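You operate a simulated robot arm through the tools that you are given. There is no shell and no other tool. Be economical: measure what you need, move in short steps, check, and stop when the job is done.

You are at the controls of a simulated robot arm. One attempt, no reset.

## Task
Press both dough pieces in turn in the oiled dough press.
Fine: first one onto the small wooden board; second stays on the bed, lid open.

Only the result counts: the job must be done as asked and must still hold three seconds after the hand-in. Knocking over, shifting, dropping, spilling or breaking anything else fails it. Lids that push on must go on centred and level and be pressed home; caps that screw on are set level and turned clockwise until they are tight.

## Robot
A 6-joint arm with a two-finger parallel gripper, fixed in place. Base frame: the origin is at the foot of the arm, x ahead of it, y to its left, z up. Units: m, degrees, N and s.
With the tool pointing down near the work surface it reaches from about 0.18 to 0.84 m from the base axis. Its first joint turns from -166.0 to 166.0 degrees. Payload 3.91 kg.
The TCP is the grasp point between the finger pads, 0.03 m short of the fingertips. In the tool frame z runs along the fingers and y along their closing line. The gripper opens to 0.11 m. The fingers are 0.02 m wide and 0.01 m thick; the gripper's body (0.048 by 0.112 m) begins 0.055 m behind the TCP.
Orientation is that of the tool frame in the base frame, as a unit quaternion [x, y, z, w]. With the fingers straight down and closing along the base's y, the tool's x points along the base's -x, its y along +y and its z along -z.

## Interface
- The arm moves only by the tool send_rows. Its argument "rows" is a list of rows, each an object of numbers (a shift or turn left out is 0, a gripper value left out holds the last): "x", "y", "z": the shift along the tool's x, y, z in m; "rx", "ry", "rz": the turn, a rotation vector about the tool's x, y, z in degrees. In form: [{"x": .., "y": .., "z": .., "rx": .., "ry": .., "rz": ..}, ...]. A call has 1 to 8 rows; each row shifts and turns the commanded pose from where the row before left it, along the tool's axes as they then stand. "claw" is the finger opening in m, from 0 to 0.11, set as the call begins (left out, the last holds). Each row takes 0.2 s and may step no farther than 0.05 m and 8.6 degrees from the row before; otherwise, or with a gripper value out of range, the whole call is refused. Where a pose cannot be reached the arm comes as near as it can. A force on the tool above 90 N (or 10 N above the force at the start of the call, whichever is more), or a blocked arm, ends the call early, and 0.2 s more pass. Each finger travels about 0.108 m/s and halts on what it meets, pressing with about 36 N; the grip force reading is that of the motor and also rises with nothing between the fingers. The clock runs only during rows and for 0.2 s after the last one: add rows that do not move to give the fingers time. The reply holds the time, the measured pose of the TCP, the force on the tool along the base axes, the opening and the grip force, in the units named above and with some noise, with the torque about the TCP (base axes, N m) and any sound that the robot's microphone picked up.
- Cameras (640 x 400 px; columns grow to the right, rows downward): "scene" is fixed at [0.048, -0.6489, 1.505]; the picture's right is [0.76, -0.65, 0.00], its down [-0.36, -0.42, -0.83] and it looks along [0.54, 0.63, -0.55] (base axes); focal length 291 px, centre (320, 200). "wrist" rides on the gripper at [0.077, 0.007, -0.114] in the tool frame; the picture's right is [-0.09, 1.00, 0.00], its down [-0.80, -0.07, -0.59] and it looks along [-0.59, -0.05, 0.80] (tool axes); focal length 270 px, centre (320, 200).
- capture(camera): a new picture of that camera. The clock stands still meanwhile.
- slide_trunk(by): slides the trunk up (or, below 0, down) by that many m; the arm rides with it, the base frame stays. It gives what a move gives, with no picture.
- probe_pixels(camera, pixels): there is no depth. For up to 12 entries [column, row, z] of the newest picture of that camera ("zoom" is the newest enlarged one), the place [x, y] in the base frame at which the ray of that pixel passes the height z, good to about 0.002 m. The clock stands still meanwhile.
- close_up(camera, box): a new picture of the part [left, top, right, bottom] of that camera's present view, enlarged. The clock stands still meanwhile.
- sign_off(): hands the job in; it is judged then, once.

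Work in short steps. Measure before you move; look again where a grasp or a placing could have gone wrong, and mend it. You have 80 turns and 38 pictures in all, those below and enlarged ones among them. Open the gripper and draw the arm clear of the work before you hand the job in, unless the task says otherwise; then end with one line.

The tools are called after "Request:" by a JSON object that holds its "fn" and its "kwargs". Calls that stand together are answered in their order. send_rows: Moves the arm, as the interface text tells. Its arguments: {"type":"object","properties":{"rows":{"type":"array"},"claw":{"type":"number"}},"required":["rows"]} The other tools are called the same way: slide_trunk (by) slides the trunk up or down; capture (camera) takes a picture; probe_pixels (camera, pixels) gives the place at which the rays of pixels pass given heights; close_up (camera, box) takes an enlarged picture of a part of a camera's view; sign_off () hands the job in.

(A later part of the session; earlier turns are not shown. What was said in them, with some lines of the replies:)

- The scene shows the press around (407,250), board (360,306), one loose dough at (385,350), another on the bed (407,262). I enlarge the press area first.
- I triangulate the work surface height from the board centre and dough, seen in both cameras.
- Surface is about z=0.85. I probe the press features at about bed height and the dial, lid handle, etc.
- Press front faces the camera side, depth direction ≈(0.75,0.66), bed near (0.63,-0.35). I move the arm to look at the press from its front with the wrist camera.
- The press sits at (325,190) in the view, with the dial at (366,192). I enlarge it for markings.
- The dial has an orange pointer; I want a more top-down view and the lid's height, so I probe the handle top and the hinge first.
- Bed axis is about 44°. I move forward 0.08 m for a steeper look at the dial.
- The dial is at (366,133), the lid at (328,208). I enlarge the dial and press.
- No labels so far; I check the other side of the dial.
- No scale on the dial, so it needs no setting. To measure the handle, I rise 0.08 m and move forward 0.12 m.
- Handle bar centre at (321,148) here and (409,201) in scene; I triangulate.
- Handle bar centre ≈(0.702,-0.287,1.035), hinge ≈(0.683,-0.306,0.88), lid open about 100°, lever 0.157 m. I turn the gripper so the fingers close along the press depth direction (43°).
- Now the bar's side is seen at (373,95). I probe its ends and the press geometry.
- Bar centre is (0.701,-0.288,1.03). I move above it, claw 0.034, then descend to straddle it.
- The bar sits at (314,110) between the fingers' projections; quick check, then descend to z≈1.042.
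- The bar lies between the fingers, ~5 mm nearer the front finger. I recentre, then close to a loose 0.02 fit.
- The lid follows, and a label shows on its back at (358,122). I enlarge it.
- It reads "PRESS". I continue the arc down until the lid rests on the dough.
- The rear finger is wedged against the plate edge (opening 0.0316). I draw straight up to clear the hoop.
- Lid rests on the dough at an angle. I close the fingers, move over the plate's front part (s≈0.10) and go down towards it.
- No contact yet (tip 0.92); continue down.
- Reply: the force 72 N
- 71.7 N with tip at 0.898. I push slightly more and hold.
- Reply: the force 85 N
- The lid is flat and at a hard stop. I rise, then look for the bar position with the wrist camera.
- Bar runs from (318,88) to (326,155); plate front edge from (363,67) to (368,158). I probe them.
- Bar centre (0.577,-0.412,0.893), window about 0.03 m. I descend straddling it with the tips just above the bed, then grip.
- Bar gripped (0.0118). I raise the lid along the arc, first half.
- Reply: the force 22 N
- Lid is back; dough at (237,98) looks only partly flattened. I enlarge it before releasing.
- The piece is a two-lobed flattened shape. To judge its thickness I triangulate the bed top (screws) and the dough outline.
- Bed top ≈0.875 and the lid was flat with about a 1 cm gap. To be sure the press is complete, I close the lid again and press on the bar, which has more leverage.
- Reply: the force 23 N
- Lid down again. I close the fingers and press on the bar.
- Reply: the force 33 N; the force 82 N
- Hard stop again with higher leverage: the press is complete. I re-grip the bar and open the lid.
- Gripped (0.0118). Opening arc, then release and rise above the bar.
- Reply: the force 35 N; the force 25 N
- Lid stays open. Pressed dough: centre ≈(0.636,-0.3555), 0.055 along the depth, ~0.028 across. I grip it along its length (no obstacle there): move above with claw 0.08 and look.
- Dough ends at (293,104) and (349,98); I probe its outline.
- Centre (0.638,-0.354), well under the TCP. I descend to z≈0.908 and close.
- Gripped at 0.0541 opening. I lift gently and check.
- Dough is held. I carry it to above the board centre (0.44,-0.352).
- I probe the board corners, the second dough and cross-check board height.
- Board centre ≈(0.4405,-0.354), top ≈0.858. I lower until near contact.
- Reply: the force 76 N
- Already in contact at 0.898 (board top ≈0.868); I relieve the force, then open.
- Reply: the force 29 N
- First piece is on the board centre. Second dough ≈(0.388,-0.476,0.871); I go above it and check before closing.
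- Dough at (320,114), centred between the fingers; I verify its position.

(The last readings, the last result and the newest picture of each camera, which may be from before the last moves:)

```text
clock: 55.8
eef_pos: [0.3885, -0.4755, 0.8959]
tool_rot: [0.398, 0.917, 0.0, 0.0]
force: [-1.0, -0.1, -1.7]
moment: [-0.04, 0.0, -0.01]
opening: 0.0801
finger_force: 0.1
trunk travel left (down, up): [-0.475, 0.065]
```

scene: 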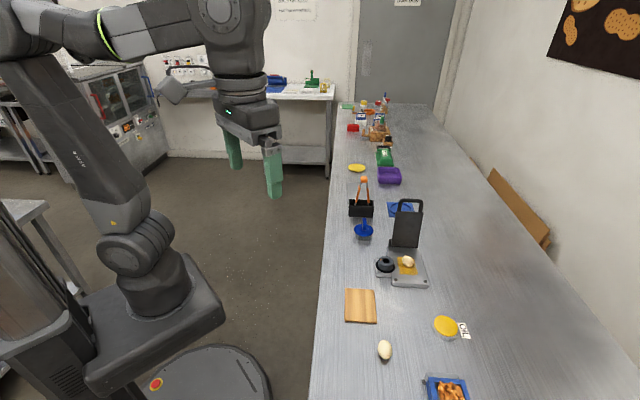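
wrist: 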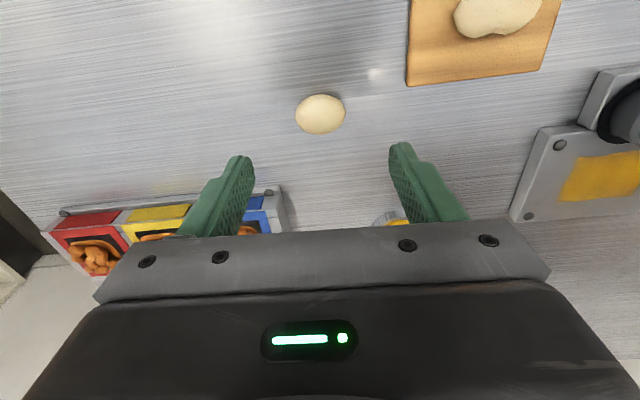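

Well centred. I close on the dough and lift it.

Request:
{"fn": "send_rows", "kwargs": {"rows": [{"z": 0.003}, {}, {}, {}], "claw": 0.025}}

Request:
{"fn": "send_rows", "kwargs": {"rows": [{"z": -0.015}, {"z": -0.03}, {"z": -0.035}, {"z": -0.04}, {}]}}

```text
clock: 56.8
eef_pos: [0.3893, -0.4756, 0.8929]
tool_rot: [0.399, 0.917, 0.0, 0.001]
force: [-0.5, 0.0, 7.8]
moment: [0.03, -0.11, 0.01]
opening: 0.0407
finger_force: 35.8
trunk travel left (down, up): [-0.475, 0.065]
```

```text
clock: 58.0
eef_pos: [0.3885, -0.4743, 1.0131]
tool_rot: [0.399, 0.917, 0.0, 0.0]
force: [-0.3, 0.4, 0.7]
moment: [0.01, 0.03, 0.0]
opening: 0.0407
finger_force: 36.1
trunk travel left (down, up): [-0.475, 0.065]
```

Dough held (0.0407). I carry it above the oiled patch (0.638,-0.354).

Request:
{"fn": "send_rows", "kwargs": {"rows": [{"y": 0.0378, "x": -0.0117}, {"y": 0.0378, "x": -0.0117}, {"y": 0.0378, "x": -0.0117}, {"y": 0.0378, "x": -0.0117}, {"y": 0.0378, "x": -0.0117}, {"y": 0.0378, "x": -0.0117}, {"y": 0.0378, "x": -0.0117}, {}]}}

Request:
{"fn": "send_rows", "kwargs": {"rows": [{"z": 0.04}, {"z": 0.04}, {"z": 0.02}, {}]}}

```text
clock: 59.8
eef_pos: [0.6354, -0.3536, 1.0161]
tool_rot: [0.398, 0.917, 0.001, -0.001]
force: [-0.5, 0.5, -0.7]
moment: [-0.02, -0.01, 0.03]
opening: 0.0401
finger_force: 36.1
trunk travel left (down, up): [-0.475, 0.065]
```

```text
clock: 60.8
eef_pos: [0.636, -0.3557, 0.9122]
tool_rot: [0.399, 0.917, 0.0, 0.0]
force: [-0.2, 0.2, 0.0]
moment: [0.02, -0.03, 0.02]
opening: 0.0406
finger_force: 35.9
trunk travel left (down, up): [-0.475, 0.065]
```

Held just above the bed. I lower 4 mm, open gradually, and rise.

Request:
{"fn": "send_rows", "kwargs": {"rows": [{"z": 0.003}, {"z": 0.002}, {}]}}

Request:
{"fn": "send_rows", "kwargs": {"rows": [{}, {}, {}], "claw": 0.07}}

Request:
{"fn": "send_rows", "kwargs": {"rows": [{"z": -0.03}, {"z": -0.04}, {"z": -0.04}, {"z": -0.04}, {}]}}

Request:
{"fn": "capture", "kwargs": {"camera": "wrist"}}

```text
clock: 61.6
eef_pos: [0.6373, -0.354, 0.909]
tool_rot: [0.399, 0.917, 0.0, 0.0]
force: [-0.1, -0.7, 2.4]
moment: [-0.03, -0.01, 0.0]
opening: 0.0407
finger_force: 36.4
trunk travel left (down, up): [-0.475, 0.065]
```

```text
clock: 62.4
eef_pos: [0.6364, -0.3552, 0.9084]
tool_rot: [0.399, 0.917, 0.0, 0.0]
force: [0.0, 0.4, -0.9]
moment: [0.04, 0.02, 0.0]
opening: 0.0697
finger_force: 0.0
trunk travel left (down, up): [-0.475, 0.065]
```

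```text
clock: 63.6
eef_pos: [0.6351, -0.3544, 1.0561]
tool_rot: [0.399, 0.917, 0.0, 0.0]
force: [0.4, 0.4, -0.3]
moment: [-0.02, 0.03, 0.03]
opening: 0.0699
finger_force: 0.1
trunk travel left (down, up): [-0.475, 0.065]
```

```text
6 pictures are left
```

wrist: 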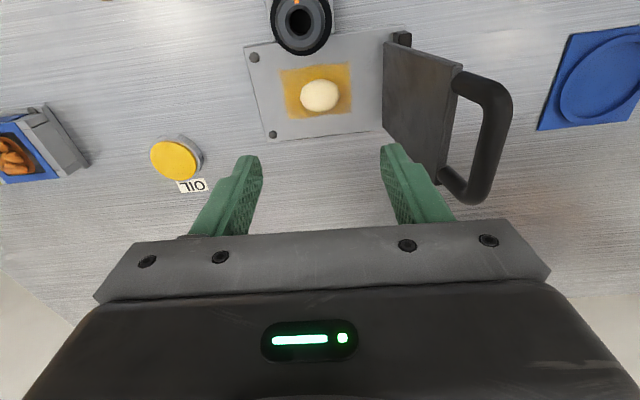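

Second dough is on the oil patch at (320,95). I probe the bar's current position, (500,135) in view.

Request:
{"fn": "probe_pixels", "kwargs": {"camera": "wrist", "pixels": [[503, 97, 1.035], [480, 192, 1.035], [501, 137, 1.035]]}}

Request:
{"fn": "send_rows", "kwargs": {"rows": [{"z": -0.03}, {"z": -0.03}, {"y": 0.04}, {"y": 0.04}, {}], "claw": 0.04}}

Request:
{"fn": "capture", "kwargs": {"camera": "wrist"}}

```text
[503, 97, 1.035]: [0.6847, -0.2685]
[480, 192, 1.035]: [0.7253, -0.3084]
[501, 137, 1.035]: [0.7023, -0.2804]
```

```text
clock: 64.8
eef_pos: [0.6933, -0.2986, 1.1192]
tool_rot: [0.4, 0.917, 0.001, 0.0]
force: [-0.1, 0.4, 0.9]
moment: [0.04, -0.03, -0.04]
opening: 0.0401
finger_force: 0.1
trunk travel left (down, up): [-0.475, 0.065]
```

```text
5 pictures are left
```

wrist: 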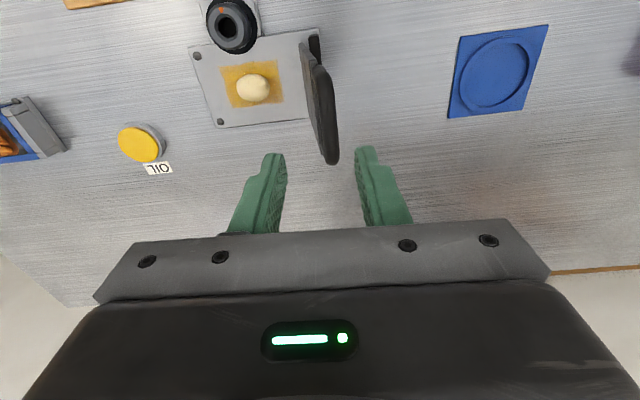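

Bar is ~4 mm further along depth from the TCP. I adjust, descend to z≈1.048 and grip the bar.

Request:
{"fn": "send_rows", "kwargs": {"rows": [{"y": 0.004, "z": 0.03}, {"z": 0.03}, {"z": 0.011}, {}]}}

Request:
{"fn": "send_rows", "kwargs": {"rows": [{}, {}, {}], "claw": 0.008}}

```text
clock: 65.8
eef_pos: [0.6984, -0.2971, 1.046]
tool_rot: [0.398, 0.917, 0.001, 0.001]
force: [0.3, 0.3, -0.8]
moment: [-0.02, 0.02, 0.02]
opening: 0.04
finger_force: 0.1
trunk travel left (down, up): [-0.475, 0.065]
```

```text
clock: 66.6
eef_pos: [0.6991, -0.2984, 1.0467]
tool_rot: [0.399, 0.917, 0.0, -0.001]
force: [0.6, -0.8, -0.1]
moment: [-0.1, -0.11, 0.94]
opening: 0.0119
finger_force: 45.1
trunk travel left (down, up): [-0.475, 0.065]
```

Bar gripped. I swing the lid down along the arc.

Request:
{"fn": "send_rows", "kwargs": {"rows": [{"y": -0.0135, "z": -0.0006}, {"y": -0.0213, "z": 0.0015}, {"y": -0.0209, "z": 0.0044}, {"y": -0.02, "z": 0.0073}, {"y": -0.0189, "z": 0.01}, {"y": -0.0172, "z": 0.0126}, {}]}}

Request:
{"fn": "send_rows", "kwargs": {"rows": [{"y": -0.0154, "z": 0.0148}, {"y": -0.0131, "z": 0.0168}, {"y": -0.0107, "z": 0.0185}, {"y": -0.008, "z": 0.0198}, {"y": -0.0052, "z": 0.0207}, {}]}}

```text
clock: 68.2
eef_pos: [0.6166, -0.3762, 1.0113]
tool_rot: [0.4, 0.917, 0.0, 0.001]
force: [15.5, -25.2, 8.2]
moment: [-0.27, -0.31, 0.91]
opening: 0.0118
finger_force: 45.6
trunk travel left (down, up): [-0.475, 0.065]
```

```text
clock: 69.6
eef_pos: [0.5773, -0.4099, 0.917]
tool_rot: [0.399, 0.917, 0.002, -0.004]
force: [1.7, -10.1, -1.7]
moment: [0.8, 1.0, 0.94]
opening: 0.0121
finger_force: 45.2
trunk travel left (down, up): [-0.475, 0.065]
```

Lid nearly down. I release, rise, close the fingers above the bar.

Request:
{"fn": "send_rows", "kwargs": {"rows": [{}, {}, {"z": -0.025}, {"z": -0.025}, {}], "claw": 0.036}}

Request:
{"fn": "send_rows", "kwargs": {"rows": [{}, {}, {}], "claw": 0.0}}

Request:
{"fn": "capture", "kwargs": {"camera": "wrist"}}

```text
clock: 70.8
eef_pos: [0.5763, -0.4101, 0.9707]
tool_rot: [0.398, 0.917, 0.001, 0.0]
force: [0.5, -0.3, -1.4]
moment: [-0.02, 0.01, -0.04]
opening: 0.036
finger_force: 0.1
trunk travel left (down, up): [-0.475, 0.065]
```

```text
clock: 71.6
eef_pos: [0.577, -0.4099, 0.971]
tool_rot: [0.399, 0.917, 0.0, 0.001]
force: [-0.4, 0.4, 0.1]
moment: [0.04, 0.01, -0.01]
opening: 0.0003
finger_force: 35.8
trunk travel left (down, up): [-0.475, 0.065]
```

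```text
4 pictures are left
```

wrist: 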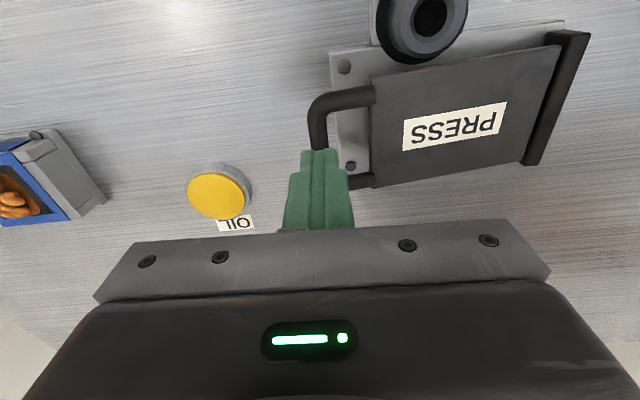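

Fingers are over the bar. I press down to the previous closed height (≈0.933) with ~80 N and hold.

Request:
{"fn": "send_rows", "kwargs": {"rows": [{"y": -0.001, "z": 0.015}, {"z": 0.012}, {"z": 0.006}, {"z": 0.004}, {"z": 0.004}, {"z": 0.003}, {}, {}]}}

```text
clock: 73.4
eef_pos: [0.5759, -0.4113, 0.9336]
tool_rot: [0.399, 0.917, -0.002, 0.006]
force: [5.3, -7.7, 49.9]
moment: [-0.05, 0.09, 0.16]
opening: 0.0
finger_force: 35.6
trunk travel left (down, up): [-0.475, 0.065]
```

Nearly there; a little more push and hold.

Request:
{"fn": "send_rows", "kwargs": {"rows": [{"z": 0.003}, {"z": 0.002}, {}, {}, {}, {}]}}

```text
clock: 74.8
eef_pos: [0.5763, -0.4113, 0.9338]
tool_rot: [0.398, 0.917, -0.002, 0.009]
force: [2.9, -11.1, 68.2]
moment: [0.07, 0.45, -0.03]
opening: 0.0002
finger_force: 36.2
trunk travel left (down, up): [-0.475, 0.065]
```

Hard stop again. One last push, then re-grip the bar and open the lid.

Request:
{"fn": "send_rows", "kwargs": {"rows": [{"z": 0.002}, {}, {}, {}]}}

Request:
{"fn": "send_rows", "kwargs": {"rows": [{"z": -0.02}, {"z": -0.02}, {"z": -0.005}, {}]}}

Request:
{"fn": "send_rows", "kwargs": {"rows": [{}, {}, {"z": 0.02}, {"z": 0.02}, {"z": 0.008}, {}], "claw": 0.036}}

Request:
{"fn": "send_rows", "kwargs": {"rows": [{}, {}, {}], "claw": 0.008}}

```text
clock: 75.8
eef_pos: [0.5756, -0.411, 0.9325]
tool_rot: [0.398, 0.917, -0.002, 0.01]
force: [3.0, -10.0, 74.2]
moment: [0.1, 0.5, -0.09]
opening: 0.0
finger_force: 36.1
trunk travel left (down, up): [-0.475, 0.065]
```

```text
clock: 76.8
eef_pos: [0.5784, -0.41, 0.9643]
tool_rot: [0.399, 0.917, 0.001, -0.001]
force: [0.7, -0.6, 0.0]
moment: [0.01, -0.05, -0.04]
opening: 0.0002
finger_force: 36.2
trunk travel left (down, up): [-0.475, 0.065]
```

```text
clock: 78.2
eef_pos: [0.5779, -0.4108, 0.9189]
tool_rot: [0.399, 0.917, 0.001, 0.0]
force: [0.1, -0.3, 0.2]
moment: [-0.01, 0.03, 0.02]
opening: 0.0359
finger_force: 0.0
trunk travel left (down, up): [-0.475, 0.065]
```

```text
clock: 79.0
eef_pos: [0.576, -0.4135, 0.9185]
tool_rot: [0.399, 0.917, 0.001, -0.001]
force: [-14.4, -13.2, -1.6]
moment: [-0.31, 0.35, 0.92]
opening: 0.0119
finger_force: 45.4
trunk travel left (down, up): [-0.475, 0.065]
```

Grip is a bit high; I reopen, lower 8 mm, and grip again.

Request:
{"fn": "send_rows", "kwargs": {"rows": [{}, {}, {"z": 0.008}, {}], "claw": 0.036}}

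Request:
{"fn": "send_rows", "kwargs": {"rows": [{}, {}, {}], "claw": 0.008}}

Request:
{"fn": "send_rows", "kwargs": {"rows": [{"y": 0.002, "z": -0.0175}, {"y": 0.0052, "z": -0.0207}, {"y": 0.008, "z": -0.0198}, {"y": 0.0107, "z": -0.0185}, {"y": 0.0131, "z": -0.0168}, {"y": 0.0154, "z": -0.0148}, {}]}}

Request:
{"fn": "send_rows", "kwargs": {"rows": [{"y": 0.0172, "z": -0.0126}, {"y": 0.0189, "z": -0.01}, {"y": 0.02, "z": -0.0073}, {"y": 0.0209, "z": -0.0044}, {"y": 0.0213, "z": -0.0015}, {"y": 0.0175, "z": 0.0006}, {}]}}

```text
clock: 80.0
eef_pos: [0.5772, -0.4096, 0.9102]
tool_rot: [0.399, 0.917, 0.0, -0.001]
force: [0.5, -0.2, 0.3]
moment: [0.0, 0.02, -0.02]
opening: 0.036
finger_force: 0.0
trunk travel left (down, up): [-0.475, 0.065]
```

```text
clock: 80.8
eef_pos: [0.5759, -0.4117, 0.9106]
tool_rot: [0.399, 0.917, 0.0, 0.0]
force: [-8.5, -7.7, -1.9]
moment: [-0.04, 0.15, 0.92]
opening: 0.0116
finger_force: 44.8
trunk travel left (down, up): [-0.475, 0.065]
```

```text
clock: 82.4
eef_pos: [0.6161, -0.3728, 1.0241]
tool_rot: [0.398, 0.917, 0.001, 0.003]
force: [-17.3, -7.8, 22.8]
moment: [-0.55, -0.34, 0.89]
opening: 0.0117
finger_force: 45.0
trunk travel left (down, up): [-0.475, 0.065]
```

```text
clock: 84.0
eef_pos: [0.7009, -0.2882, 1.0491]
tool_rot: [0.398, 0.917, 0.0, -0.004]
force: [-17.9, 17.1, -12.4]
moment: [0.18, 0.06, 0.95]
opening: 0.0118
finger_force: 44.8
trunk travel left (down, up): [-0.475, 0.065]
```

Lid is past vertical again. I release, rise and look.

Request:
{"fn": "send_rows", "kwargs": {"rows": [{}, {}, {"z": -0.03}, {"z": -0.04}, {"z": -0.04}, {}], "claw": 0.036}}

Request:
{"fn": "send_rows", "kwargs": {"rows": [{"z": -0.03}, {"y": -0.04, "x": 0.02}, {"y": -0.04, "x": 0.02}, {"y": -0.04, "x": 0.02}, {"y": -0.04, "x": 0.02}, {"y": -0.03, "z": -0.02}, {}], "claw": 0.08}}

Request:
{"fn": "close_up", "kwargs": {"camera": "scene", "box": [330, 185, 470, 330]}}

```text
clock: 85.4
eef_pos: [0.7015, -0.2937, 1.163]
tool_rot: [0.399, 0.917, 0.0, 0.0]
force: [-0.8, -0.4, 0.2]
moment: [0.02, -0.01, -0.02]
opening: 0.0361
finger_force: 0.0
trunk travel left (down, up): [-0.475, 0.065]
```

```text
clock: 87.0
eef_pos: [0.5118, -0.3622, 1.2105]
tool_rot: [0.399, 0.917, 0.0, 0.0]
force: [0.1, -0.4, -0.3]
moment: [0.03, 0.02, 0.02]
opening: 0.0801
finger_force: 0.0
trunk travel left (down, up): [-0.475, 0.065]
```

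```text
2.76 times, centred on (400, 258) of scene
```

zoom: 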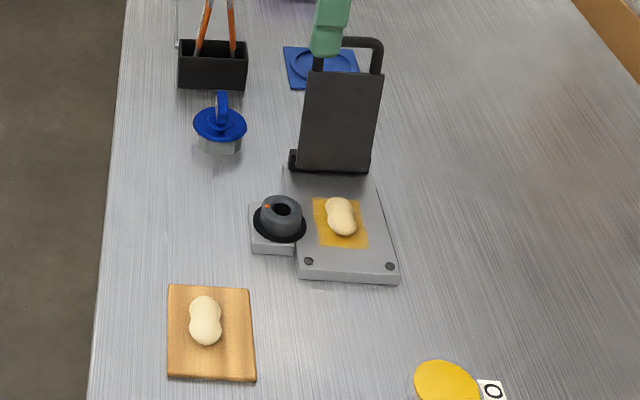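

Both pieces have the same flattened shape: the first is on the board, the second on the bed with the lid open. The gripper is open and clear, so I hand in.

Request:
{"fn": "sign_off", "kwargs": {}}

```text
The job is handed in.
```

I pressed both dough pieces: the first is on the small wooden board, and the second is on the press bed with the lid open. I took "Fine:" to mean the end state and left the press's unmarked dial untouched.
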